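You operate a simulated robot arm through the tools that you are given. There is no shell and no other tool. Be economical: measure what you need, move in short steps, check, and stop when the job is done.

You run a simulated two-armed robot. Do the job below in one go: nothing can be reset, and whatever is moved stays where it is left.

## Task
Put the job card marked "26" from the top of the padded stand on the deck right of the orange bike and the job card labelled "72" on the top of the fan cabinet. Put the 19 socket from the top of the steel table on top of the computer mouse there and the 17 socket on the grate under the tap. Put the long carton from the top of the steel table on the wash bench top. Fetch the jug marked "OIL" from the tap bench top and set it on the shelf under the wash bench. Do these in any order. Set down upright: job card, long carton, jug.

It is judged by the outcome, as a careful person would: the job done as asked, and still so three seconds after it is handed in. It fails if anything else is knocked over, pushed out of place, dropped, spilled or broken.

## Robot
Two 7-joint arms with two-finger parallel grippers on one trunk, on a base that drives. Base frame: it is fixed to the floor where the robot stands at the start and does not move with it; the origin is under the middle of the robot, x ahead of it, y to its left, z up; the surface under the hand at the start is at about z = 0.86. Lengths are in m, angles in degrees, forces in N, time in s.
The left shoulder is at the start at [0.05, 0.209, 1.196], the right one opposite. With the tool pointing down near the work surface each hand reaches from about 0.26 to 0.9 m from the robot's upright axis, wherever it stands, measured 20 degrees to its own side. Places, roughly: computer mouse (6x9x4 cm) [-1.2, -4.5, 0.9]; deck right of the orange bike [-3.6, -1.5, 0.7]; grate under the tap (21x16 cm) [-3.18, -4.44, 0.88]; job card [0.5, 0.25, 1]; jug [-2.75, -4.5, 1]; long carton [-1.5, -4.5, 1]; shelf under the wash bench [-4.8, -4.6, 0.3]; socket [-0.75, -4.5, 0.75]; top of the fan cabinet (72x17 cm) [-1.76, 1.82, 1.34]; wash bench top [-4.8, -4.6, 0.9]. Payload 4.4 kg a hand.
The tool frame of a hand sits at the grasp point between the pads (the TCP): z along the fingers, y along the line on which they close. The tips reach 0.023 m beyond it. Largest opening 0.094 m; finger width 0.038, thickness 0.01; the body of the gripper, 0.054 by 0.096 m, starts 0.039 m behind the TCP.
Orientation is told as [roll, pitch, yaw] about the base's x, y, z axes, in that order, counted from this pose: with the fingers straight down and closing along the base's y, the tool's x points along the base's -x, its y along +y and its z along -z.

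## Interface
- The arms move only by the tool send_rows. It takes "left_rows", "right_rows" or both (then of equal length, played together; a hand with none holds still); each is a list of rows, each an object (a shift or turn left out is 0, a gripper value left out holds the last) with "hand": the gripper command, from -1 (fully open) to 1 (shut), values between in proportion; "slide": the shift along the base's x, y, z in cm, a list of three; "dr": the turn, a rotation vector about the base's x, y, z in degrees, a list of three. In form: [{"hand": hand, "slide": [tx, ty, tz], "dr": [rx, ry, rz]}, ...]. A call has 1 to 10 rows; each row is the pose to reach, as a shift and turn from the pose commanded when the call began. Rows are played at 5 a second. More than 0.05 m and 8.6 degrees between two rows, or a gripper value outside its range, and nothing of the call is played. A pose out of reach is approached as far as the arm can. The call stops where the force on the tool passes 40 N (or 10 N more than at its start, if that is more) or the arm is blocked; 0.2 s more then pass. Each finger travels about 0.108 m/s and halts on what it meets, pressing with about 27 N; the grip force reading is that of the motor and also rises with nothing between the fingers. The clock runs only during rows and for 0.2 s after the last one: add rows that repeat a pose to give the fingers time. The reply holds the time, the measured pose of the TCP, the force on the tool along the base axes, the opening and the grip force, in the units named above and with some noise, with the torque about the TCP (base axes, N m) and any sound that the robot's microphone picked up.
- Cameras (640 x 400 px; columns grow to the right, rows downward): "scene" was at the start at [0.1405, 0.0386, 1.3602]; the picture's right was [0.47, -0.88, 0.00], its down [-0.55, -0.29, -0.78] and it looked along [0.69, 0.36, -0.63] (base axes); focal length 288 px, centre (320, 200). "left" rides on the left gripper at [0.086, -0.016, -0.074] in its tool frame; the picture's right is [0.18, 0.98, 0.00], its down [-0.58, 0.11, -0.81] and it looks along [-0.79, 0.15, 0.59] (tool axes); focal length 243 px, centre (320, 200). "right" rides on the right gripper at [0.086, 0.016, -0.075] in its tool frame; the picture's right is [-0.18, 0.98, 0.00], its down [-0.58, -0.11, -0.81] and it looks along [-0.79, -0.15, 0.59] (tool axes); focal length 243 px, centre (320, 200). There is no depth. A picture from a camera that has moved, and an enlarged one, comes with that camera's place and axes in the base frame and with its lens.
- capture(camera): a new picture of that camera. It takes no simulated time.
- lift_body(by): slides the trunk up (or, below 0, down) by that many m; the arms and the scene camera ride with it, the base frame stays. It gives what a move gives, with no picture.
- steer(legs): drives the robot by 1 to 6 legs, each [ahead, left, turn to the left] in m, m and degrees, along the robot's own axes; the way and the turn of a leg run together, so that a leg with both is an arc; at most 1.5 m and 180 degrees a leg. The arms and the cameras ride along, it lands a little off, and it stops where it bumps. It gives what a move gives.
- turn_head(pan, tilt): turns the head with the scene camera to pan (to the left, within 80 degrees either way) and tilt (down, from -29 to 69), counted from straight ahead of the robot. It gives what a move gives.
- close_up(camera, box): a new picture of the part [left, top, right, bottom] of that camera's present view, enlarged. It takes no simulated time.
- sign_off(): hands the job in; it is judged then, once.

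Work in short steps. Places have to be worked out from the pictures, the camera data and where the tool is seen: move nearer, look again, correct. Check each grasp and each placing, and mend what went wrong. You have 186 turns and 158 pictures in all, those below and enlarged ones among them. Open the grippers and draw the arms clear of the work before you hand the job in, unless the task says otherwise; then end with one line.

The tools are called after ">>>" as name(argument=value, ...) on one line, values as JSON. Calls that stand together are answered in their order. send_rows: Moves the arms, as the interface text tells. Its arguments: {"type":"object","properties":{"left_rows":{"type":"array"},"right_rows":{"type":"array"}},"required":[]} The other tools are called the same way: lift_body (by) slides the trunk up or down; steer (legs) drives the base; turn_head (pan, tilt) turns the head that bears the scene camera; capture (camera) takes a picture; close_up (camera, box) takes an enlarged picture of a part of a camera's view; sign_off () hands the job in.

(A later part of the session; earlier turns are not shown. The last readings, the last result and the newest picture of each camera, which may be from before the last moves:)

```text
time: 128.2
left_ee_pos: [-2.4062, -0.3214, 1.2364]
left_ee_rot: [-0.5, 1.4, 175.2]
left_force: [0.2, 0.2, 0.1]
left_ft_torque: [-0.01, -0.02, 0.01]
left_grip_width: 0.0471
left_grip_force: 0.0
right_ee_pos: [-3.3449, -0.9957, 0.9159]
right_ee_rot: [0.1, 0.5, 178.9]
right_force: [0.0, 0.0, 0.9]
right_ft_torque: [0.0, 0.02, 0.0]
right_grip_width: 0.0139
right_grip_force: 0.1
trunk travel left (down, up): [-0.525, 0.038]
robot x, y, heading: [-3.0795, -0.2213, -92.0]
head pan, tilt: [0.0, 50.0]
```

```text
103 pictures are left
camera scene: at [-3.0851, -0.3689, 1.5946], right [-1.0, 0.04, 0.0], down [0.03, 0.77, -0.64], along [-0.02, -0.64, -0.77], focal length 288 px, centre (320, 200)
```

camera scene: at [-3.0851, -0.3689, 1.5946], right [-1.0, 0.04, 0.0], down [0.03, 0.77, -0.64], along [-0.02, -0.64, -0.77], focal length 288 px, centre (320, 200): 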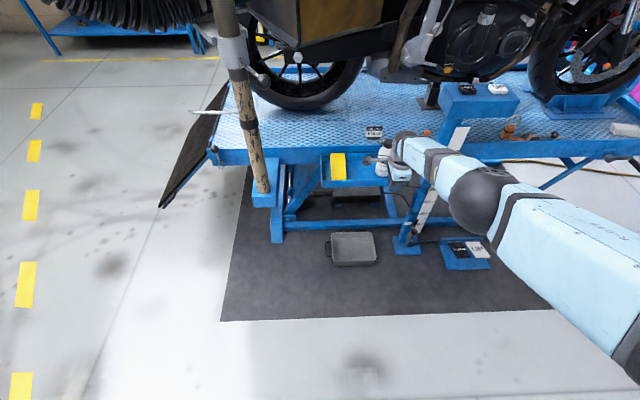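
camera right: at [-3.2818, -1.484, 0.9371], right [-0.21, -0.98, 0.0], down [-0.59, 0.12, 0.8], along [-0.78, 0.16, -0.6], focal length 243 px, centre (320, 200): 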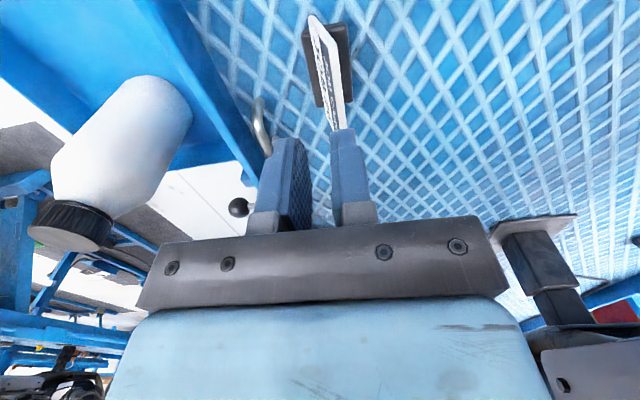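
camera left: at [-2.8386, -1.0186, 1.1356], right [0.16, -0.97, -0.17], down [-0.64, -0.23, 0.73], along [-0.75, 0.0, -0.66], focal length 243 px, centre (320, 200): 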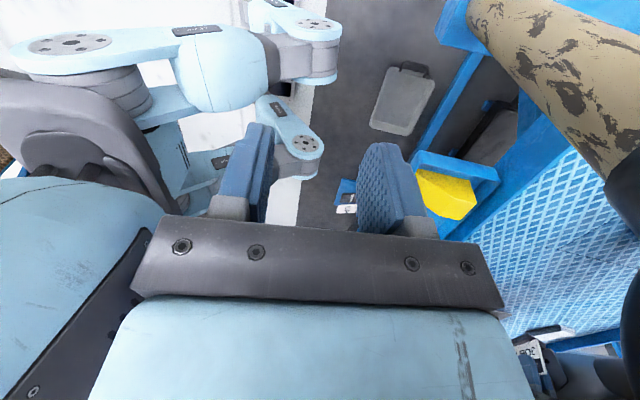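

Card 26 placed. I fold both hands to a travel pose, then turn left and head for the steel table.

>>> send_rows(left_rows=[{"slide": [-3.5, -3, 0]}, {"slide": [-7, -6, 0]}, {"slide": [-10.5, -9, 0]}, {"slide": [-14, -12, 0]}, {"slide": [-17.5, -15, 0]}, {"slide": [-21, -18, 0]}, {"slide": [-24.5, -21, 0]}, {"slide": [-28, -24, 0]}, {"slide": [-31, -27, 0]}, {"slide": [-31, -27, 0]}], right_rows=[{"slide": [0, 3.5, 2]}, {"slide": [0, 7, 4]}, {"slide": [0, 10.5, 6]}, {"slide": [0, 14, 8]}, {"slide": [0, 17.5, 10]}, {"slide": [0, 21, 12]}, {"slide": [0, 24.5, 14]}, {"slide": [0, 28, 16]}, {"slide": [0, 31, 18]}, {"slide": [0, 33, 20]}])

>>> steer(legs=[[0, 0, 62], [1.3, 0, 0]])

>>> turn_head(pan=-45, tilt=15)

>>> capture(camera="scene")

```text
time: 130.4
left_ee_pos: [-2.7182, -0.5884, 1.2393]
left_ee_rot: [-0.4, 1.5, 175.3]
left_force: [0.3, 0.1, 0.3]
left_ft_torque: [0.03, -0.03, 0.05]
left_grip_width: 0.0471
left_grip_force: 0.1
left hand out of reach, approached as far as the arm can: row 5, 6, 7
right_ee_pos: [-3.3469, -0.9961, 0.9164]
right_ee_rot: [0.1, 0.5, 178.9]
right_force: [-1.2, 0.1, 0.5]
right_ft_torque: [-0.02, -0.01, 0.04]
right_grip_width: 0.0141
right_grip_force: 0.0
right hand out of reach, approached as far as the arm can: row 1, 2, 3, 4, 5, 6, 7, 8, 9, 10
trunk travel left (down, up): [-0.525, 0.038]
robot x, y, heading: [-3.0745, -0.2232, -92.0]
head pan, tilt: [0.0, 50.0]
```

```text
time: 139.7
left_ee_pos: [-1.4597, -0.6855, 1.2387]
left_ee_rot: [-0.4, 1.3, -121.3]
left_force: [0.3, -0.3, 0.0]
left_ft_torque: [-0.03, 0.04, 0.0]
left_grip_width: 0.0469
left_grip_force: 0.0
right_ee_pos: [-1.3775, -1.4305, 0.9165]
right_ee_rot: [0.1, 0.5, -117.6]
right_force: [0.4, 0.0, -0.6]
right_ft_torque: [0.01, -0.02, -0.01]
right_grip_width: 0.0141
right_grip_force: 0.1
trunk travel left (down, up): [-0.525, 0.038]
robot x, y, heading: [-1.948, -0.8457, -28.4]
head pan, tilt: [0.0, 50.0]
```

```text
time: 140.8
left_ee_pos: [-1.459, -0.6859, 1.2386]
left_ee_rot: [-0.4, 1.3, -121.3]
left_force: [0.5, -0.1, -0.1]
left_ft_torque: [0.04, -0.02, 0.02]
left_grip_width: 0.0473
left_grip_force: 0.1
right_ee_pos: [-1.3762, -1.4301, 0.9174]
right_ee_rot: [0.2, 0.5, -117.6]
right_force: [-0.5, -0.1, -0.2]
right_ft_torque: [-0.02, 0.01, -0.01]
right_grip_width: 0.0142
right_grip_force: 0.0
trunk travel left (down, up): [-0.525, 0.038]
robot x, y, heading: [-1.9523, -0.8443, -28.8]
head pan, tilt: [-45.0, 15.0]
```

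```text
102 pictures are left
camera scene: at [-1.8656, -0.9676, 1.6483], right [-0.96, -0.28, 0.0], down [-0.07, 0.25, -0.97], along [0.27, -0.93, -0.26], focal length 288 px, centre (320, 200)
```

scene: 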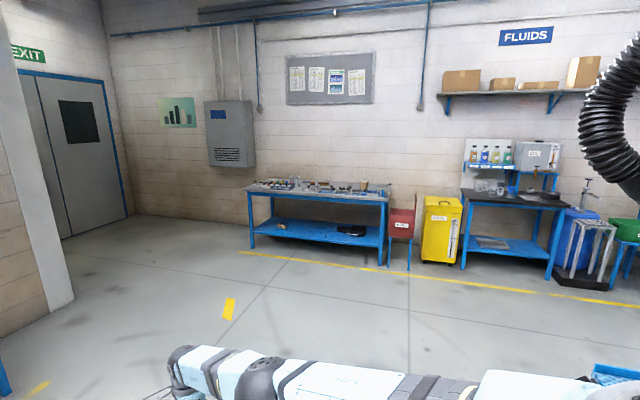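

The steel table is straight across with clear floor before it. First I try to unfold the right arm, which is stuck near full stretch: a plain pull back in small steps.

>>> send_rows(right_rows=[{"slide": [-2, 1.5, 0]}, {"slide": [-4, 3, 0]}, {"slide": [-6, 4.5, 0]}, {"slide": [-8, 6, 0]}, {"slide": [-10, 7.5, 0]}, {"slide": [-12, 9, 0]}])

>>> turn_head(pan=-30, tilt=45)

>>> capture(camera="scene")

```text
time: 142.2
left_ee_pos: [-1.4563, -0.6828, 1.2365]
left_ee_rot: [-0.4, 1.1, -121.4]
left_force: [0.1, -0.2, 0.4]
left_ft_torque: [-0.03, 0.03, 0.01]
left_grip_width: 0.0471
left_grip_force: 0.0
right_ee_pos: [-1.4945, -1.338, 0.9198]
right_ee_rot: [0.1, 0.2, -117.5]
right_force: [0.3, 0.1, -0.1]
right_ft_torque: [-0.03, 0.0, -0.03]
right_grip_width: 0.0143
right_grip_force: 0.0
right hand out of reach, approached as far as the arm can: row 1, 2, 3
trunk travel left (down, up): [-0.525, 0.038]
robot x, y, heading: [-1.9449, -0.844, -28.5]
head pan, tilt: [-45.0, 15.0]
```

```text
time: 143.1
left_ee_pos: [-1.4586, -0.6854, 1.2382]
left_ee_rot: [-0.4, 1.5, -121.2]
left_force: [-0.3, -0.6, -0.4]
left_ft_torque: [-0.02, 0.0, 0.02]
left_grip_width: 0.0468
left_grip_force: 0.1
right_ee_pos: [-1.4967, -1.3387, 0.9184]
right_ee_rot: [0.0, 0.4, -117.5]
right_force: [0.2, -0.5, -0.8]
right_ft_torque: [0.01, 0.0, -0.01]
right_grip_width: 0.0144
right_grip_force: 0.1
trunk travel left (down, up): [-0.525, 0.038]
robot x, y, heading: [-1.9458, -0.8426, -28.4]
head pan, tilt: [-30.0, 45.0]
```

```text
101 pictures are left
camera scene: at [-1.8495, -0.9465, 1.6017], right [-0.85, -0.52, 0.0], down [-0.37, 0.6, -0.71], along [0.37, -0.6, -0.71], focal length 288 px, centre (320, 200)
```

scene: 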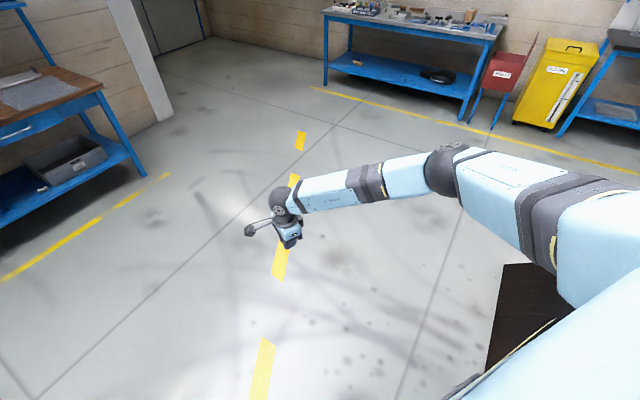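

Freed. I bring both hands to a neutral pose (turned back square) while lowering the trunk to its starting height.

>>> send_rows(left_rows=[{"slide": [1, -0.5, 1.5], "dr": [0, 0, 8.5]}, {"slide": [2, -1, 3], "dr": [0, 0, 17]}, {"slide": [3, -1.5, 4.5], "dr": [0, 0, 25.5]}, {"slide": [4, -2, 6], "dr": [0, 0, 34]}, {"slide": [5, -2.5, 7.5], "dr": [0, 0, 42.5]}, {"slide": [6, -3, 9], "dr": [0, 0, 51]}, {"slide": [7, -3.5, 10.5], "dr": [0, 0, 59.5]}, {"slide": [8, -4, 12], "dr": [0, 0, 68]}, {"slide": [9, -4.5, 13.5], "dr": [0, 0, 76.5]}, {"slide": [9, -4.5, 15], "dr": [0, 0, 85]}], right_rows=[{"slide": [-1, 0.5, 3], "dr": [0, 0, 8.5]}, {"slide": [-2, 1, 6], "dr": [0, 0, 17]}, {"slide": [-3, 1.5, 9], "dr": [0, 0, 25.5]}, {"slide": [-4, 2, 12], "dr": [0, 0, 34]}, {"slide": [-5, 2.5, 15], "dr": [0, 0, 42.5]}, {"slide": [-6, 3, 18], "dr": [0, 0, 51]}, {"slide": [-7, 3.5, 21], "dr": [0, 0, 59.5]}, {"slide": [-8, 4, 24], "dr": [0, 0, 68]}, {"slide": [-9, 4.5, 27], "dr": [0, 0, 76.5]}, {"slide": [-9, 4.5, 30], "dr": [0, 0, 85]}])

>>> lift_body(by=-0.2)

>>> steer(legs=[[0, 0, -61.5], [1.4, 0.7, 0], [0.9, 0.15, 0]])

>>> turn_head(pan=0, tilt=30)

>>> capture(camera="scene")

```text
time: 145.3
left_ee_pos: [-1.3705, -0.7317, 1.3894]
left_ee_rot: [-0.4, 1.3, -36.2]
left_force: [0.6, 0.1, 0.8]
left_ft_torque: [0.02, -0.02, -0.01]
left_grip_width: 0.047
left_grip_force: 0.1
right_ee_pos: [-1.5885, -1.2958, 1.2166]
right_ee_rot: [0.2, 0.4, -32.5]
right_force: [-0.4, -0.3, 0.1]
right_ft_torque: [-0.01, -0.01, -0.01]
right_grip_width: 0.014
right_grip_force: 0.1
trunk travel left (down, up): [-0.525, 0.038]
robot x, y, heading: [-1.9508, -0.8398, -28.7]
head pan, tilt: [-30.0, 45.0]
```

```text
time: 147.5
left_ee_pos: [-1.3703, -0.731, 1.1898]
left_ee_rot: [-0.4, 1.4, -36.4]
left_force: [-0.8, -0.4, -0.3]
left_ft_torque: [0.02, 0.03, -0.03]
left_grip_width: 0.0469
left_grip_force: 0.0
right_ee_pos: [-1.5871, -1.2963, 1.0153]
right_ee_rot: [0.1, 0.5, -32.7]
right_force: [0.4, -0.8, 0.3]
right_ft_torque: [-0.01, -0.02, -0.01]
right_grip_width: 0.0141
right_grip_force: 0.0
trunk travel left (down, up): [-0.325, 0.238]
robot x, y, heading: [-1.9497, -0.8454, -28.6]
head pan, tilt: [-30.0, 45.0]
```

```text
refused: leg 2 is longer than a leg can be; nothing moved
```

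```text
time: 148.4
left_ee_pos: [-1.3699, -0.7305, 1.1899]
left_ee_rot: [-0.5, 1.5, -36.4]
left_force: [-0.5, -0.3, -0.5]
left_ft_torque: [-0.01, 0.0, 0.01]
left_grip_width: 0.0471
left_grip_force: 0.1
right_ee_pos: [-1.5878, -1.2956, 1.0155]
right_ee_rot: [0.1, 0.5, -32.6]
right_force: [-0.2, -0.3, -0.4]
right_ft_torque: [-0.04, -0.04, 0.03]
right_grip_width: 0.0141
right_grip_force: 0.0
trunk travel left (down, up): [-0.325, 0.238]
robot x, y, heading: [-1.9498, -0.8391, -28.6]
head pan, tilt: [0.0, 30.0]
```

```text
100 pictures are left
camera scene: at [-1.8127, -0.9214, 1.4242], right [-0.48, -0.88, 0.0], down [-0.44, 0.24, -0.87], along [0.76, -0.42, -0.5], focal length 288 px, centre (320, 200)
```

scene: 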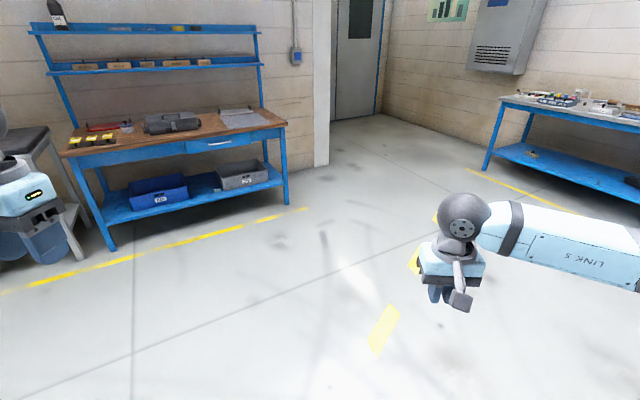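

One leg was too long, so it did not drive. I raise the right hand 15 cm and drive in shorter legs.

>>> send_rows(right_rows=[{"slide": [0, 0, 4]}, {"slide": [0, 0, 8]}, {"slide": [0, 0, 12]}, {"slide": [0, 0, 16]}])

>>> steer(legs=[[0, 0, -61.4], [1.3, 0.4, 0], [1.2, 0.4, 0]])

>>> turn_head(pan=0, tilt=30)

>>> capture(camera="scene")

```text
time: 149.4
left_ee_pos: [-1.3695, -0.731, 1.1883]
left_ee_rot: [-0.5, 1.5, -36.4]
left_force: [-0.6, -0.3, 0.4]
left_ft_torque: [-0.01, 0.0, 0.01]
left_grip_width: 0.047
left_grip_force: 0.0
right_ee_pos: [-1.5892, -1.2945, 1.1749]
right_ee_rot: [0.1, 0.5, -32.7]
right_force: [0.7, -0.2, 0.2]
right_ft_torque: [0.02, -0.02, 0.03]
right_grip_width: 0.0141
right_grip_force: 0.1
trunk travel left (down, up): [-0.325, 0.238]
robot x, y, heading: [-1.9504, -0.8454, -28.7]
head pan, tilt: [0.0, 30.0]
```

```text
time: 164.8
left_ee_pos: [-0.7407, -3.7483, 1.1885]
left_ee_rot: [-0.4, 1.3, -97.1]
left_force: [0.5, -0.4, -0.8]
left_ft_torque: [-0.03, 0.0, -0.04]
left_grip_width: 0.047
left_grip_force: 0.1
right_ee_pos: [-1.3409, -3.833, 1.1737]
right_ee_rot: [0.0, 0.5, -93.4]
right_force: [0.2, 0.2, -0.1]
right_ft_torque: [-0.02, 0.0, 0.03]
right_grip_width: 0.014
right_grip_force: 0.1
trunk travel left (down, up): [-0.325, 0.238]
robot x, y, heading: [-1.1232, -3.2986, -89.5]
head pan, tilt: [0.0, 30.0]
```

```text
time: 165.4
left_ee_pos: [-0.7413, -3.749, 1.1882]
left_ee_rot: [-0.3, 1.4, -97.2]
left_force: [-0.1, 0.7, -1.0]
left_ft_torque: [-0.01, -0.02, 0.0]
left_grip_width: 0.0472
left_grip_force: 0.2
right_ee_pos: [-1.3413, -3.833, 1.1738]
right_ee_rot: [0.1, 0.5, -93.4]
right_force: [0.6, 0.5, -1.2]
right_ft_torque: [0.0, 0.0, -0.01]
right_grip_width: 0.0141
right_grip_force: 0.0
trunk travel left (down, up): [-0.325, 0.238]
robot x, y, heading: [-1.1223, -3.3002, -89.5]
head pan, tilt: [0.0, 30.0]
```

```text
99 pictures are left
camera scene: at [-1.1237, -3.4584, 1.4242], right [-1.0, -0.01, 0.0], down [0.0, 0.5, -0.87], along [0.01, -0.87, -0.5], focal length 288 px, centre (320, 200)
```

scene: 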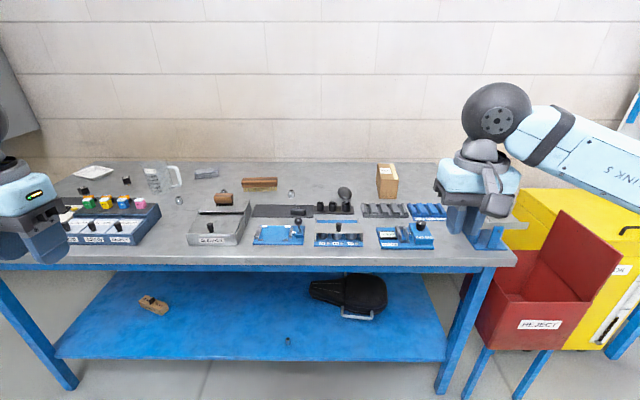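

The steel table is in view with many small items. I zoom in to identify the sockets, mouse and carton.

>>> close_up(camera="scene", box=[40, 150, 240, 275])

>>> close_up(camera="scene", box=[230, 150, 430, 275])

```text
3.20 times, centred on (140, 212) of scene
camera zoom: at [-1.1237, -3.4584, 1.4242], right [-1.0, -0.01, 0.0], down [0.0, 0.5, -0.87], along [0.01, -0.87, -0.5], focal length 922 px, centre (896, 160)
```

zoom: 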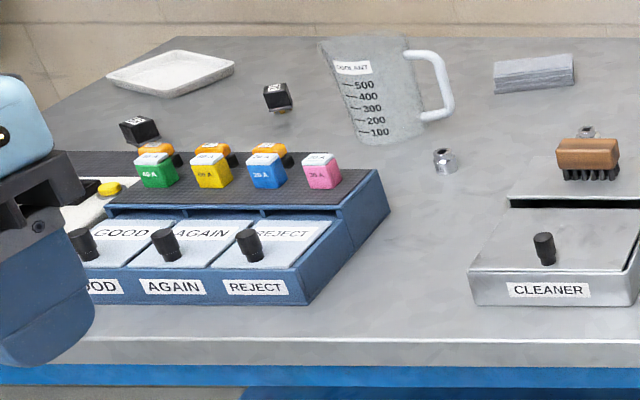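

```text
3.20 times, centred on (330, 212) of scene
camera zoom: at [-1.1237, -3.4584, 1.4242], right [-1.0, -0.01, 0.0], down [0.0, 0.5, -0.87], along [0.01, -0.87, -0.5], focal length 922 px, centre (288, 160)
```

zoom: 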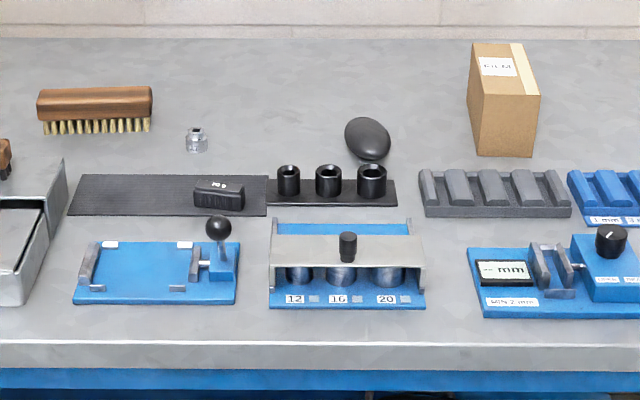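

Chrome sockets appear at about x −1.0, −0.73 and −0.58 on the top, and maybe one on the lower shelf. I drive closer to read their marks.

>>> steer(legs=[[0.33, 0.2, -0.5]])

>>> turn_head(pan=10, tilt=35)

>>> capture(camera="scene")

```text
time: 167.8
left_ee_pos: [-0.5401, -4.0801, 1.1881]
left_ee_rot: [-0.5, 1.5, -97.4]
left_force: [-0.3, 0.4, -0.5]
left_ft_torque: [-0.02, -0.01, -0.01]
left_grip_width: 0.0467
left_grip_force: 0.0
right_ee_pos: [-1.1402, -4.1611, 1.1735]
right_ee_rot: [0.1, 0.5, -93.7]
right_force: [0.4, 0.2, -0.4]
right_ft_torque: [0.04, 0.02, 0.01]
right_grip_width: 0.0141
right_grip_force: 0.0
trunk travel left (down, up): [-0.325, 0.238]
robot x, y, heading: [-0.9193, -3.6294, -89.7]
head pan, tilt: [0.0, 30.0]
```

```text
time: 168.5
left_ee_pos: [-0.5399, -4.0786, 1.1886]
left_ee_rot: [-0.4, 1.5, -97.4]
left_force: [0.7, 0.5, -0.3]
left_ft_torque: [0.0, -0.01, 0.01]
left_grip_width: 0.0471
left_grip_force: 0.0
right_ee_pos: [-1.1411, -4.1608, 1.1737]
right_ee_rot: [0.1, 0.5, -93.7]
right_force: [0.3, -0.1, 0.3]
right_ft_torque: [-0.04, 0.01, -0.01]
right_grip_width: 0.0141
right_grip_force: 0.1
trunk travel left (down, up): [-0.325, 0.238]
robot x, y, heading: [-0.9185, -3.6299, -89.8]
head pan, tilt: [10.0, 35.0]
```

```text
96 pictures are left
camera scene: at [-0.9058, -3.7833, 1.4164], right [-0.98, -0.18, 0.0], down [-0.1, 0.56, -0.82], along [0.15, -0.81, -0.57], focal length 288 px, centre (320, 200)
```

scene: 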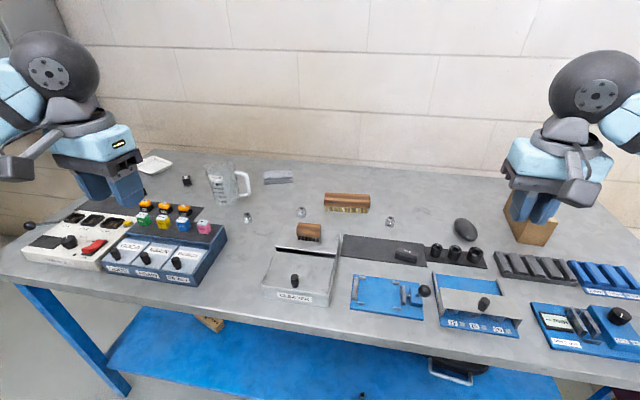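

>>> close_up(camera="scene", box=[225, 190, 321, 250])

>>> close_up(camera="scene", box=[365, 205, 413, 235])

>>> close_up(camera="scene", box=[340, 370, 388, 400])

```text
6.67 times, centred on (273, 220) of scene
camera zoom: at [-0.9058, -3.7833, 1.4164], right [-0.98, -0.18, 0.0], down [-0.1, 0.56, -0.82], along [0.15, -0.81, -0.57], focal length 1921 px, centre (633, 67)
```

zoom: 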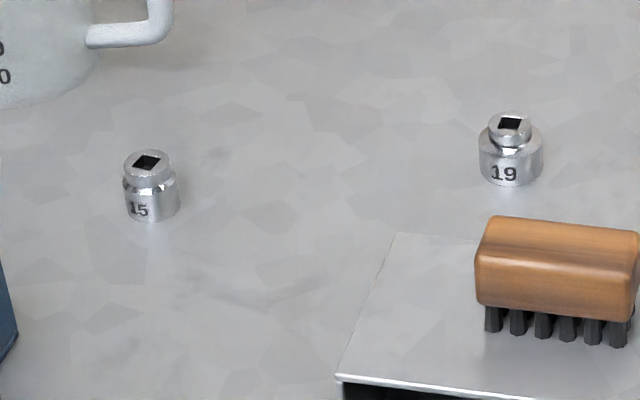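

```text
13.33 times, centred on (389, 220) of scene
camera zoom: at [-0.9058, -3.7833, 1.4164], right [-0.98, -0.18, 0.0], down [-0.1, 0.56, -0.82], along [0.15, -0.81, -0.57], focal length 3841 px, centre (-600, -67)
```

zoom: 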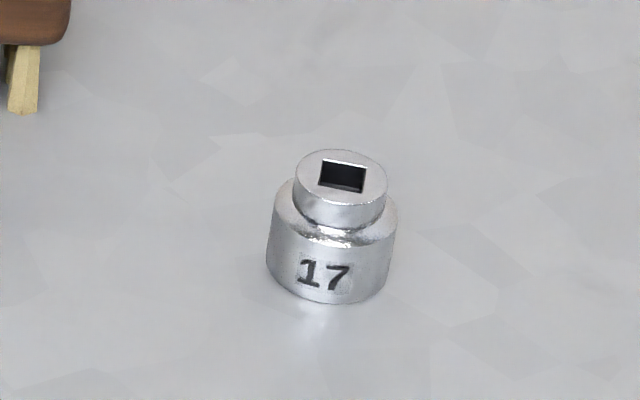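

```text
13.33 times, centred on (364, 385) of scene
camera zoom: at [-0.9058, -3.7833, 1.4164], right [-0.98, -0.18, 0.0], down [-0.1, 0.56, -0.82], along [0.15, -0.81, -0.57], focal length 3841 px, centre (-267, -2267)
```

zoom: 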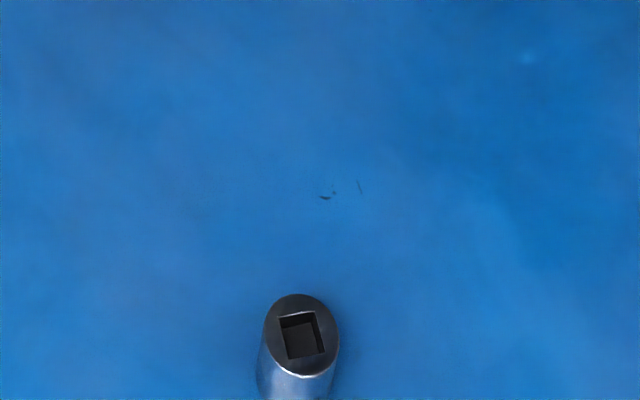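

The 19 socket is at about (−0.72, −4.47) and the 17 at (−0.99, −4.475); the mouse is at about (−1.20, −4.48). I move up 5 cm and bring the left hand over the 19, turned about 45° to keep its camera off the brush.

>>> steer(legs=[[0.05, 0, 0]])

>>> send_rows(left_rows=[{"slide": [-2, -4, 0], "dr": [0, 0, -4]}, {"slide": [-4, -8, 0], "dr": [0, 0, -8]}, {"slide": [-6, -12, 0], "dr": [0, 0, -12]}, {"slide": [-8, -16, 0], "dr": [0, 0, -16]}, {"slide": [-10, -20, 0], "dr": [0, 0, -20]}, {"slide": [-12, -24, 0], "dr": [0, 0, -24]}, {"slide": [-14, -28, -3], "dr": [0, 0, -28]}, {"slide": [-16, -31, -6], "dr": [0, 0, -32]}, {"slide": [-18, -34, -9], "dr": [0, 0, -36]}, {"slide": [-18, -34, -13], "dr": [0, 0, -38]}])

>>> capture(camera="left")

>>> capture(camera="scene")

```text
time: 169.5
left_ee_pos: [-0.5382, -4.128, 1.1886]
left_ee_rot: [-0.3, 1.5, -97.4]
left_force: [-0.6, 0.3, -0.1]
left_ft_torque: [0.02, 0.01, 0.02]
left_grip_width: 0.0471
left_grip_force: 0.0
right_ee_pos: [-1.1397, -4.2097, 1.1733]
right_ee_rot: [0.0, 0.5, -93.7]
right_force: [0.4, -0.6, -0.4]
right_ft_torque: [0.03, 0.03, 0.04]
right_grip_width: 0.0141
right_grip_force: 0.1
trunk travel left (down, up): [-0.325, 0.238]
robot x, y, heading: [-0.917, -3.6724, -89.7]
head pan, tilt: [10.0, 35.0]
```

```text
refused: row 7 steps farther than a row can; nothing moved
```

```text
92 pictures are left
camera left: at [-0.545, -4.0425, 1.2643], right [1.0, 0.06, 0.0], down [0.04, -0.61, 0.79], along [0.04, -0.79, -0.61], focal length 243 px, centre (320, 200)
```

left: 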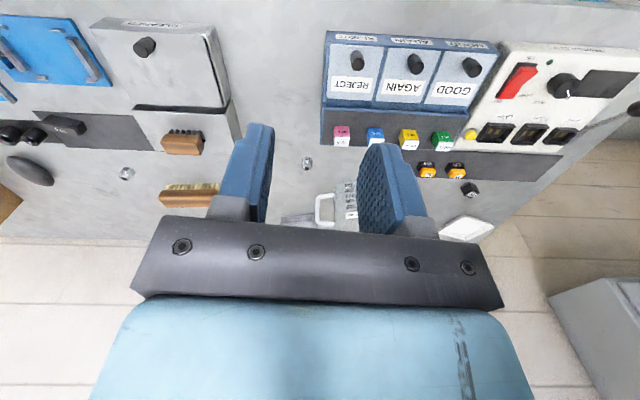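

```text
91 pictures are left
camera scene: at [-0.9054, -3.8325, 1.4164], right [-0.98, -0.18, 0.0], down [-0.1, 0.56, -0.82], along [0.15, -0.81, -0.57], focal length 288 px, centre (320, 200)
```

scene: 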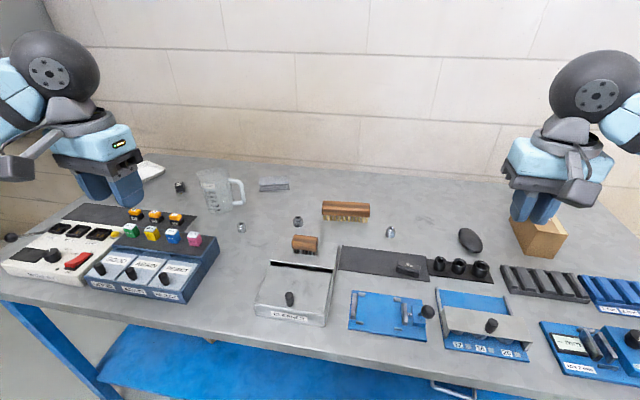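

One step was too long; I resend with shorter steps.

>>> send_rows(left_rows=[{"slide": [-2, -4, 0], "dr": [0, 0, -4]}, {"slide": [-4, -8, 0], "dr": [0, 0, -8]}, {"slide": [-6, -12, 0], "dr": [0, 0, -12]}, {"slide": [-8, -16, 0], "dr": [0, 0, -16]}, {"slide": [-10, -20, 0], "dr": [0, 0, -20]}, {"slide": [-12, -24, 0], "dr": [0, 0, -24]}, {"slide": [-14, -28, 0], "dr": [0, 0, -28]}, {"slide": [-16, -31, -2], "dr": [0, 0, -32]}, {"slide": [-18, -34, -5], "dr": [0, 0, -36]}, {"slide": [-18, -34, -9.5], "dr": [0, 0, -38]}])

>>> capture(camera="left")

>>> capture(camera="scene")

```text
time: 171.7
left_ee_pos: [-0.7197, -4.4701, 1.0926]
left_ee_rot: [-0.5, 1.4, -135.4]
left_force: [0.2, 0.3, 0.1]
left_ft_torque: [0.03, 0.01, 0.0]
left_grip_width: 0.0471
left_grip_force: 0.1
right_ee_pos: [-1.1396, -4.2104, 1.1729]
right_ee_rot: [0.0, 0.5, -93.7]
right_force: [0.3, -0.7, 0.4]
right_ft_torque: [0.0, -0.01, -0.03]
right_grip_width: 0.0141
right_grip_force: 0.0
trunk travel left (down, up): [-0.325, 0.238]
robot x, y, heading: [-0.9173, -3.6748, -89.5]
head pan, tilt: [10.0, 35.0]
```

```text
90 pictures are left
camera left: at [-0.67, -4.4002, 1.1674], right [0.82, -0.57, 0.0], down [-0.35, -0.5, 0.79], along [-0.45, -0.65, -0.61], focal length 243 px, centre (320, 200)
```

left: 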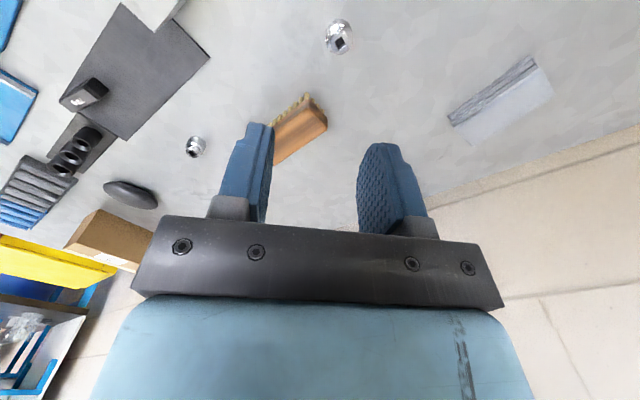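

```text
89 pictures are left
camera scene: at [-0.9041, -3.8327, 1.4164], right [-0.98, -0.18, 0.0], down [-0.1, 0.56, -0.82], along [0.15, -0.81, -0.57], focal length 288 px, centre (320, 200)
```

scene: 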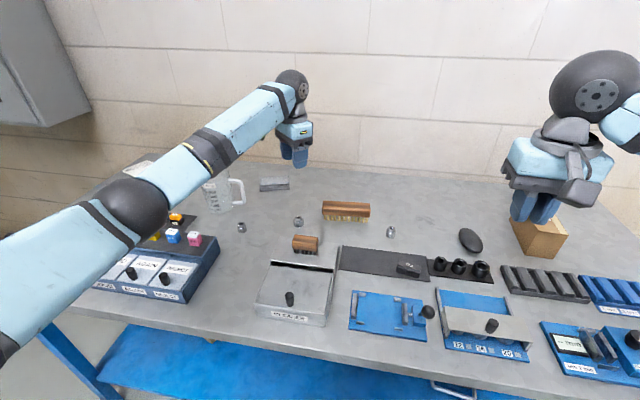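

The socket triangulates to about (−0.711, −4.494), with the table slightly lower than assumed. I go partway down over it and look again.

>>> send_rows(left_rows=[{"slide": [0.4, -1.2, -4]}, {"slide": [0.8, -2.4, -8]}, {"slide": [0.8, -2.4, -11.5]}])

>>> capture(camera="left")

>>> close_up(camera="scene", box=[220, 140, 380, 240])

```text
time: 172.5
left_ee_pos: [-0.7102, -4.4924, 0.9773]
left_ee_rot: [-0.3, 1.4, -135.4]
left_force: [0.5, 0.7, 0.4]
left_ft_torque: [-0.03, -0.03, 0.02]
left_grip_width: 0.047
left_grip_force: 0.0
right_ee_pos: [-1.1409, -4.2108, 1.1731]
right_ee_rot: [0.1, 0.5, -93.7]
right_force: [0.2, -0.5, -0.2]
right_ft_torque: [-0.01, 0.06, 0.06]
right_grip_width: 0.0139
right_grip_force: 0.0
trunk travel left (down, up): [-0.325, 0.238]
robot x, y, heading: [-0.9178, -3.6742, -89.8]
head pan, tilt: [10.0, 35.0]
```

```text
88 pictures are left
camera left: at [-0.6622, -4.4225, 1.0544], right [0.82, -0.57, 0.0], down [-0.35, -0.5, 0.79], along [-0.45, -0.65, -0.61], focal length 243 px, centre (320, 200)
```

left: 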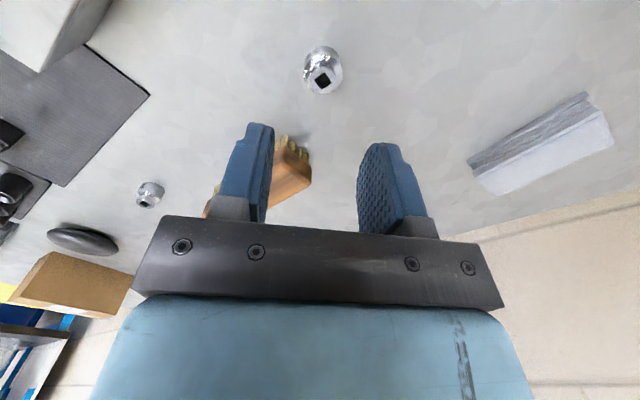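

```text
4.00 times, centred on (300, 190) of scene
camera zoom: at [-0.9052, -3.8324, 1.4164], right [-0.98, -0.18, 0.0], down [-0.1, 0.56, -0.82], along [0.15, -0.81, -0.57], focal length 1152 px, centre (400, 240)
```

zoom: 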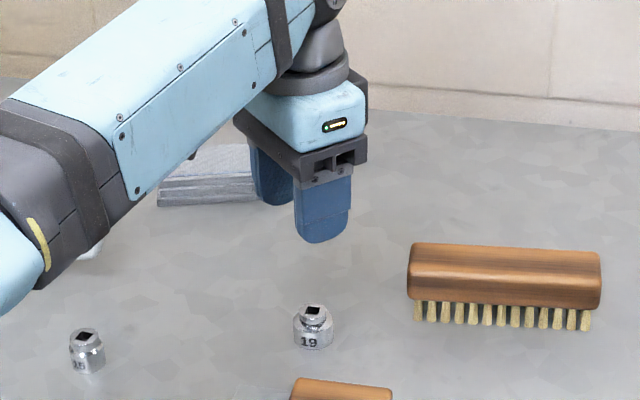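

Consistent now: socket axis at about (−0.711, −4.489), top z ≈ 0.884. I descend to TCP z 0.885 and close.

>>> send_rows(left_rows=[{"slide": [0, 0.2, -4]}, {"slide": [0, 0.3, -7.5]}, {"slide": [0, 0.3, -9.1]}, {"slide": [0, 0.3, -9.1], "hand": 0.4}, {"slide": [0, 0.3, -9.1], "hand": 1}, {"slide": [0, 0.3, -9.1], "hand": 1}, {"slide": [0, 0.3, -9.1], "hand": 1}, {"slide": [0, 0.3, -6]}, {"slide": [0, 0.3, -2]}])

>>> capture(camera="left")

```text
time: 174.5
left_ee_pos: [-0.7117, -4.4871, 0.9576]
left_ee_rot: [-0.4, 1.5, -135.4]
left_force: [0.0, 0.0, -0.1]
left_ft_torque: [0.02, -0.02, 0.02]
left_grip_width: 0.0294
left_grip_force: 26.6
right_ee_pos: [-1.1396, -4.2086, 1.1732]
right_ee_rot: [0.0, 0.4, -93.6]
right_force: [-0.4, 1.2, 0.2]
right_ft_torque: [-0.03, -0.04, 0.0]
right_grip_width: 0.0142
right_grip_force: 0.0
trunk travel left (down, up): [-0.325, 0.238]
robot x, y, heading: [-0.914, -3.6734, -89.8]
head pan, tilt: [10.0, 35.0]
```

```text
86 pictures are left
camera left: at [-0.663, -4.4172, 1.0341], right [0.82, -0.57, 0.0], down [-0.35, -0.5, 0.79], along [-0.45, -0.65, -0.61], focal length 243 px, centre (320, 200)
```

left: 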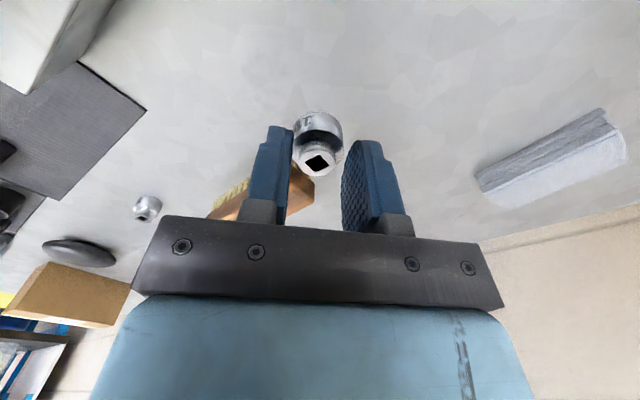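

Held (29 mm). I raise the hand and shift the base 0.35 m to the right so the mouse is in the left hand's reach.

>>> send_rows(left_rows=[{"slide": [0, 2, 4]}, {"slide": [0, 5, 8]}, {"slide": [0, 8, 12]}, {"slide": [0, 11, 16]}])

>>> steer(legs=[[0, -0.35, 0]])

>>> turn_head(pan=0, tilt=40)

>>> capture(camera="scene")

```text
time: 175.5
left_ee_pos: [-0.7117, -4.3787, 1.1193]
left_ee_rot: [-0.3, 1.5, -135.4]
left_force: [0.5, 0.0, -1.3]
left_ft_torque: [0.02, 0.01, 0.0]
left_grip_width: 0.0291
left_grip_force: 27.5
right_ee_pos: [-1.1404, -4.2075, 1.1733]
right_ee_rot: [0.1, 0.4, -93.7]
right_force: [-0.8, -0.4, 0.7]
right_ft_torque: [-0.01, -0.01, -0.02]
right_grip_width: 0.0142
right_grip_force: 0.1
trunk travel left (down, up): [-0.325, 0.238]
robot x, y, heading: [-0.9173, -3.6747, -89.9]
head pan, tilt: [10.0, 35.0]
```

```text
time: 179.1
left_ee_pos: [-1.0577, -4.3828, 1.1199]
left_ee_rot: [-0.4, 1.4, -135.1]
left_force: [-0.6, 0.0, -0.7]
left_ft_torque: [-0.03, -0.01, 0.0]
left_grip_width: 0.0286
left_grip_force: 27.3
right_ee_pos: [-1.4872, -4.2145, 1.1722]
right_ee_rot: [0.1, 0.4, -93.4]
right_force: [0.7, 0.2, 0.2]
right_ft_torque: [-0.01, 0.02, 0.0]
right_grip_width: 0.0139
right_grip_force: 0.1
trunk travel left (down, up): [-0.325, 0.238]
robot x, y, heading: [-1.2682, -3.6788, -89.4]
head pan, tilt: [10.0, 35.0]
```

```text
time: 179.8
left_ee_pos: [-1.0567, -4.383, 1.1198]
left_ee_rot: [-0.3, 1.3, -135.2]
left_force: [-0.1, -0.8, 0.2]
left_ft_torque: [0.0, -0.01, 0.02]
left_grip_width: 0.0291
left_grip_force: 26.9
right_ee_pos: [-1.4857, -4.2133, 1.1724]
right_ee_rot: [0.1, 0.5, -93.4]
right_force: [0.0, 0.3, 0.2]
right_ft_torque: [-0.04, 0.01, 0.01]
right_grip_width: 0.0141
right_grip_force: 0.1
trunk travel left (down, up): [-0.325, 0.238]
robot x, y, heading: [-1.2688, -3.6802, -89.4]
head pan, tilt: [0.0, 40.0]
```

```text
85 pictures are left
camera scene: at [-1.2678, -3.833, 1.4089], right [-1.0, -0.01, 0.0], down [-0.01, 0.64, -0.77], along [0.01, -0.77, -0.64], focal length 288 px, centre (320, 200)
```

scene: 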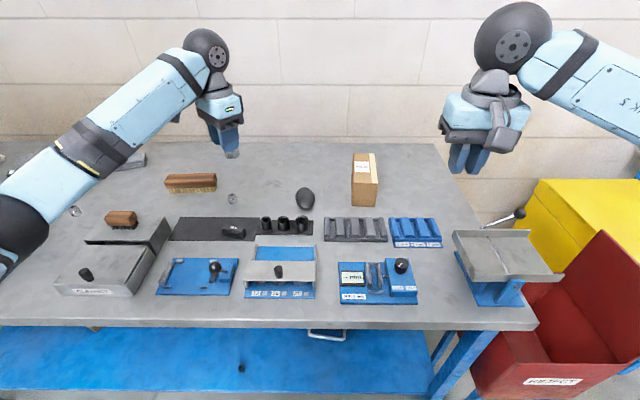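

>>> close_up(camera="scene", box=[280, 140, 400, 215])

```text
5.33 times, centred on (340, 178) of scene
camera zoom: at [-1.2678, -3.833, 1.4089], right [-1.0, -0.01, 0.0], down [-0.01, 0.64, -0.77], along [0.01, -0.77, -0.64], focal length 1536 px, centre (213, 320)
```

zoom: 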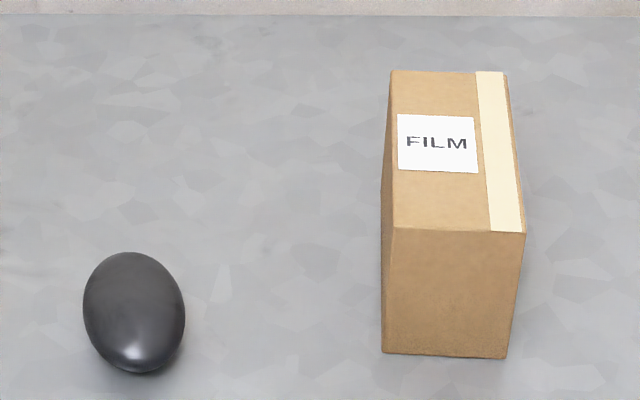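

Mouse centre is about (−1.216, −4.478), height ~4 cm. The carton is 6.7 cm wide (x), 16 cm long (y), 8.5 cm tall at about (−1.39, −4.55). I bring the socket over the mouse.

>>> send_rows(left_rows=[{"slide": [-4, -2.4, -0.5]}, {"slide": [-8, -4.8, -1]}, {"slide": [-12, -7.2, -3]}, {"slide": [-15.9, -9.5, -5]}, {"slide": [-15.9, -9.5, -9]}, {"slide": [-15.9, -9.5, -12]}])

>>> capture(camera="left")

>>> close_up(camera="scene", box=[240, 115, 400, 215])

```text
refused: row 3 steps farther than a row can; nothing moved
```

```text
83 pictures are left
camera left: at [-1.0083, -4.3124, 1.1949], right [0.82, -0.57, 0.0], down [-0.35, -0.51, 0.79], along [-0.45, -0.65, -0.61], focal length 243 px, centre (320, 200)
```

left: 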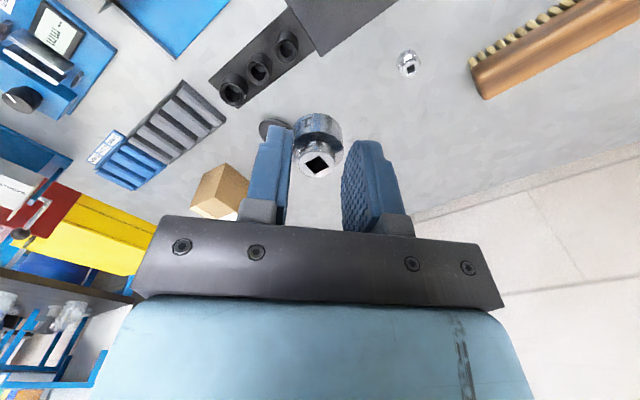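

```text
4.00 times, centred on (320, 165) of scene
camera zoom: at [-1.2678, -3.833, 1.4089], right [-1.0, -0.01, 0.0], down [-0.01, 0.64, -0.77], along [0.01, -0.77, -0.64], focal length 1152 px, centre (320, 340)
```

zoom: 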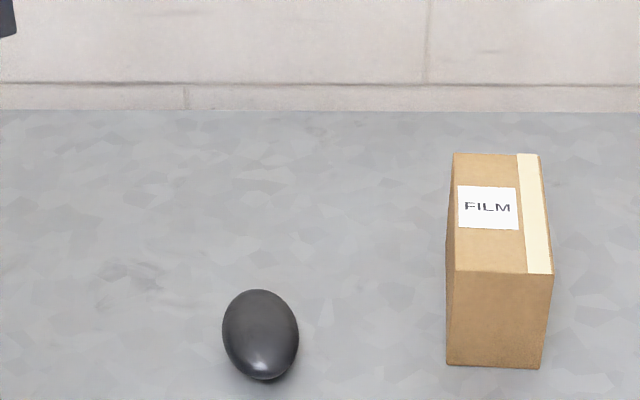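

Again a step was a touch too long; I resend with safe steps and look afterwards.

>>> send_rows(left_rows=[{"slide": [-3.5, -2, 0]}, {"slide": [-7, -4, 0]}, {"slide": [-10.5, -6, -1]}, {"slide": [-13.5, -8, -3]}, {"slide": [-15.9, -9.5, -6]}, {"slide": [-15.9, -9.5, -9]}, {"slide": [-15.9, -9.5, -12]}])

```text
time: 181.4
left_ee_pos: [-1.2162, -4.4792, 1.0003]
left_ee_rot: [-0.5, 1.4, -135.1]
left_force: [0.4, -0.1, 0.0]
left_ft_torque: [0.03, -0.01, 0.0]
left_grip_width: 0.0291
left_grip_force: 27.1
right_ee_pos: [-1.4858, -4.2144, 1.1743]
right_ee_rot: [0.1, 0.5, -93.5]
right_force: [-0.2, -0.8, 0.0]
right_ft_torque: [0.03, -0.03, 0.02]
right_grip_width: 0.014
right_grip_force: 0.1
trunk travel left (down, up): [-0.325, 0.238]
robot x, y, heading: [-1.2664, -3.6823, -89.5]
head pan, tilt: [0.0, 40.0]
```

>>> capture(camera="left")

>>> close_up(camera="scene", box=[240, 115, 400, 215])

```text
81 pictures are left
camera left: at [-1.1685, -4.4085, 1.0759], right [0.82, -0.57, 0.0], down [-0.35, -0.51, 0.79], along [-0.45, -0.65, -0.61], focal length 243 px, centre (320, 200)
```

left: 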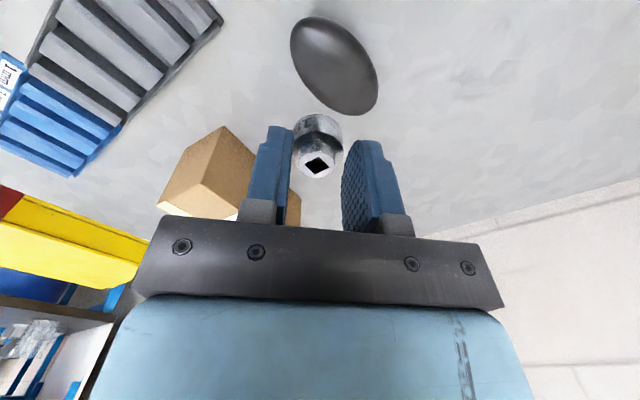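

```text
4.00 times, centred on (320, 165) of scene
camera zoom: at [-1.2684, -3.8335, 1.4088], right [-1.0, -0.01, 0.0], down [-0.01, 0.64, -0.77], along [0.01, -0.77, -0.64], focal length 1152 px, centre (320, 340)
```

zoom: 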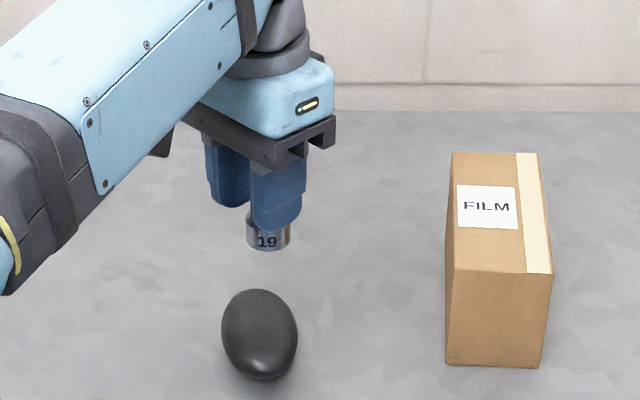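

Both views put the mouse's middle near (−1.211, −4.481). I lower to just above it and check.

>>> send_rows(left_rows=[{"slide": [0.4, -0.1, -2.5]}, {"slide": [0.5, -0.2, -5]}, {"slide": [0.5, -0.2, -6.2]}])

>>> close_up(camera="left", box=[240, 60, 400, 160])

>>> close_up(camera="scene", box=[265, 155, 345, 205])

```text
time: 182.2
left_ee_pos: [-1.2098, -4.4796, 0.9372]
left_ee_rot: [-0.4, 1.4, -135.1]
left_force: [-0.7, -0.2, -1.0]
left_ft_torque: [0.03, 0.01, 0.04]
left_grip_width: 0.029
left_grip_force: 26.4
right_ee_pos: [-1.4846, -4.2149, 1.1731]
right_ee_rot: [0.1, 0.6, -93.4]
right_force: [0.1, -0.7, -0.9]
right_ft_torque: [-0.03, 0.03, 0.04]
right_grip_width: 0.0144
right_grip_force: 0.0
trunk travel left (down, up): [-0.325, 0.238]
robot x, y, heading: [-1.2656, -3.679, -89.2]
head pan, tilt: [0.0, 40.0]
```

```text
4.00 times, centred on (320, 110) of left
camera zoom: at [-1.1614, -4.4101, 1.013], right [0.82, -0.57, 0.0], down [-0.35, -0.51, 0.79], along [-0.45, -0.65, -0.61], focal length 970 px, centre (320, 560)
```

zoom: 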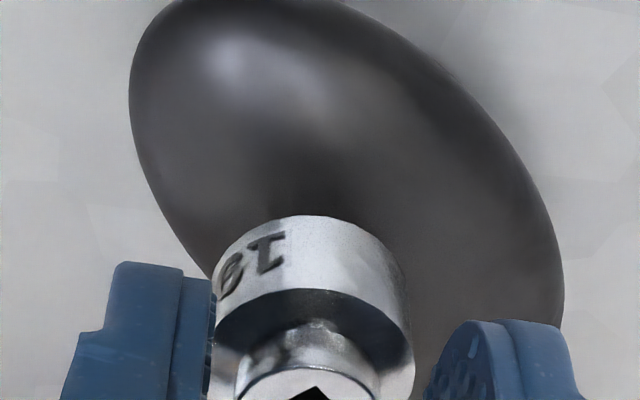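

```text
8.00 times, centred on (305, 180) of scene
camera zoom: at [-1.268, -3.8331, 1.4088], right [-1.0, -0.01, 0.0], down [-0.01, 0.64, -0.77], along [0.01, -0.77, -0.64], focal length 2305 px, centre (440, 360)
```

zoom: 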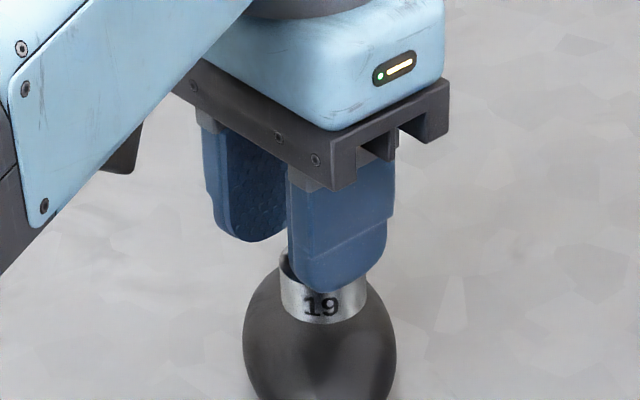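

The socket is centred in x; the left view suggests the mouse's middle is ~5 mm further in −y. I correct and lower gently to contact.

>>> send_rows(left_rows=[{"slide": [0.1, -0.6, 0]}, {"slide": [0.1, -0.6, -0.4]}, {"slide": [0.1, -0.6, -0.7]}, {"slide": [0.1, -0.6, -0.9]}, {"slide": [0.1, -0.6, -1.1]}])

>>> close_up(camera="scene", box=[265, 165, 345, 215])

```text
time: 183.4
left_ee_pos: [-1.2085, -4.4854, 0.9259]
left_ee_rot: [-0.3, 1.4, -135.1]
left_force: [-0.1, -0.5, 0.0]
left_ft_torque: [0.02, 0.0, 0.0]
left_grip_width: 0.029
left_grip_force: 27.0
right_ee_pos: [-1.4845, -4.2138, 1.1732]
right_ee_rot: [0.0, 0.5, -93.3]
right_force: [-0.1, 0.4, 0.2]
right_ft_torque: [0.01, -0.01, -0.02]
right_grip_width: 0.0139
right_grip_force: 0.0
trunk travel left (down, up): [-0.325, 0.238]
robot x, y, heading: [-1.2665, -3.6816, -89.4]
head pan, tilt: [0.0, 40.0]
```

```text
8.00 times, centred on (305, 190) of scene
camera zoom: at [-1.2679, -3.8331, 1.4088], right [-1.0, -0.01, 0.0], down [-0.01, 0.64, -0.77], along [0.01, -0.77, -0.64], focal length 2305 px, centre (440, 280)
```

zoom: 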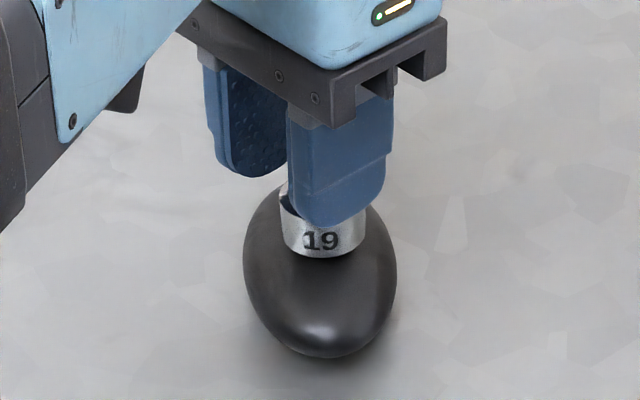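

Alignment with the apex looks within a couple of millimetres. I keep lowering by 1–2 mm until contact.

>>> send_rows(left_rows=[{"slide": [0, 0, -0.15]}, {"slide": [0, 0, -0.3]}, {"slide": [0, 0, -0.45]}])

```text
time: 184.2
left_ee_pos: [-1.2095, -4.4862, 0.9211]
left_ee_rot: [-0.4, 1.4, -135.1]
left_force: [0.6, 0.7, 0.5]
left_ft_torque: [0.0, -0.01, -0.01]
left_grip_width: 0.0292
left_grip_force: 27.0
right_ee_pos: [-1.4847, -4.2134, 1.1742]
right_ee_rot: [0.2, 0.5, -93.4]
right_force: [0.4, -0.2, 0.0]
right_ft_torque: [-0.01, 0.04, -0.04]
right_grip_width: 0.0143
right_grip_force: 0.0
trunk travel left (down, up): [-0.325, 0.238]
robot x, y, heading: [-1.2642, -3.6806, -89.5]
head pan, tilt: [0.0, 40.0]
```

>>> send_rows(left_rows=[{"slide": [0, 0, -0.15]}, {"slide": [0, 0, -0.3]}, {"slide": [0, 0, -0.45]}])

>>> close_up(camera="scene", box=[265, 165, 345, 215])

```text
time: 185.0
left_ee_pos: [-1.2087, -4.4858, 0.9218]
left_ee_rot: [-0.2, 1.2, -135.0]
left_force: [3.5, 0.3, 14.3]
left_ft_torque: [-0.1, -0.11, 0.04]
left_grip_width: 0.0293
left_grip_force: 27.0
right_ee_pos: [-1.4847, -4.2108, 1.175]
right_ee_rot: [0.2, 0.3, -93.3]
right_force: [-0.2, 0.3, 0.4]
right_ft_torque: [-0.02, -0.03, -0.03]
right_grip_width: 0.0137
right_grip_force: 0.1
trunk travel left (down, up): [-0.325, 0.238]
robot x, y, heading: [-1.2659, -3.6805, -89.5]
head pan, tilt: [0.0, 40.0]
```

```text
8.00 times, centred on (305, 190) of scene
camera zoom: at [-1.2676, -3.831, 1.4094], right [-1.0, -0.01, 0.0], down [-0.01, 0.64, -0.77], along [0.01, -0.77, -0.64], focal length 2305 px, centre (440, 280)
```

zoom: 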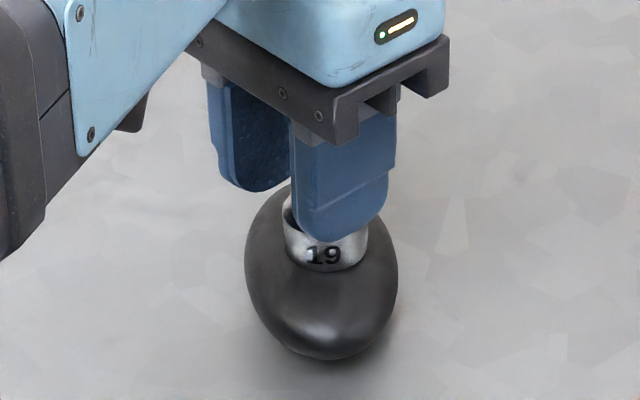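

Contact at TCP z ≈ 0.921; the torque hints the touch is on the −y rim. I ease off, shift 3 mm in −y and touch again.

>>> send_rows(left_rows=[{"slide": [0, 0, 0.8]}, {"slide": [0, -0.3, 0.8]}, {"slide": [0, -0.3, 0.5]}, {"slide": [0, -0.3, 0.35]}, {"slide": [0, -0.3, 0.2]}, {"slide": [0, -0.3, 0.1]}])

```text
time: 186.4
left_ee_pos: [-1.2105, -4.4878, 0.9206]
left_ee_rot: [-0.3, 1.2, -135.0]
left_force: [0.6, -2.9, 11.7]
left_ft_torque: [-0.15, 0.03, 0.04]
left_grip_width: 0.0291
left_grip_force: 26.7
right_ee_pos: [-1.4853, -4.2121, 1.1751]
right_ee_rot: [0.1, 0.5, -93.4]
right_force: [-0.2, -0.7, -0.3]
right_ft_torque: [-0.02, -0.01, -0.04]
right_grip_width: 0.014
right_grip_force: 0.1
trunk travel left (down, up): [-0.325, 0.238]
robot x, y, heading: [-1.2687, -3.6775, -89.5]
head pan, tilt: [0.0, 40.0]
```

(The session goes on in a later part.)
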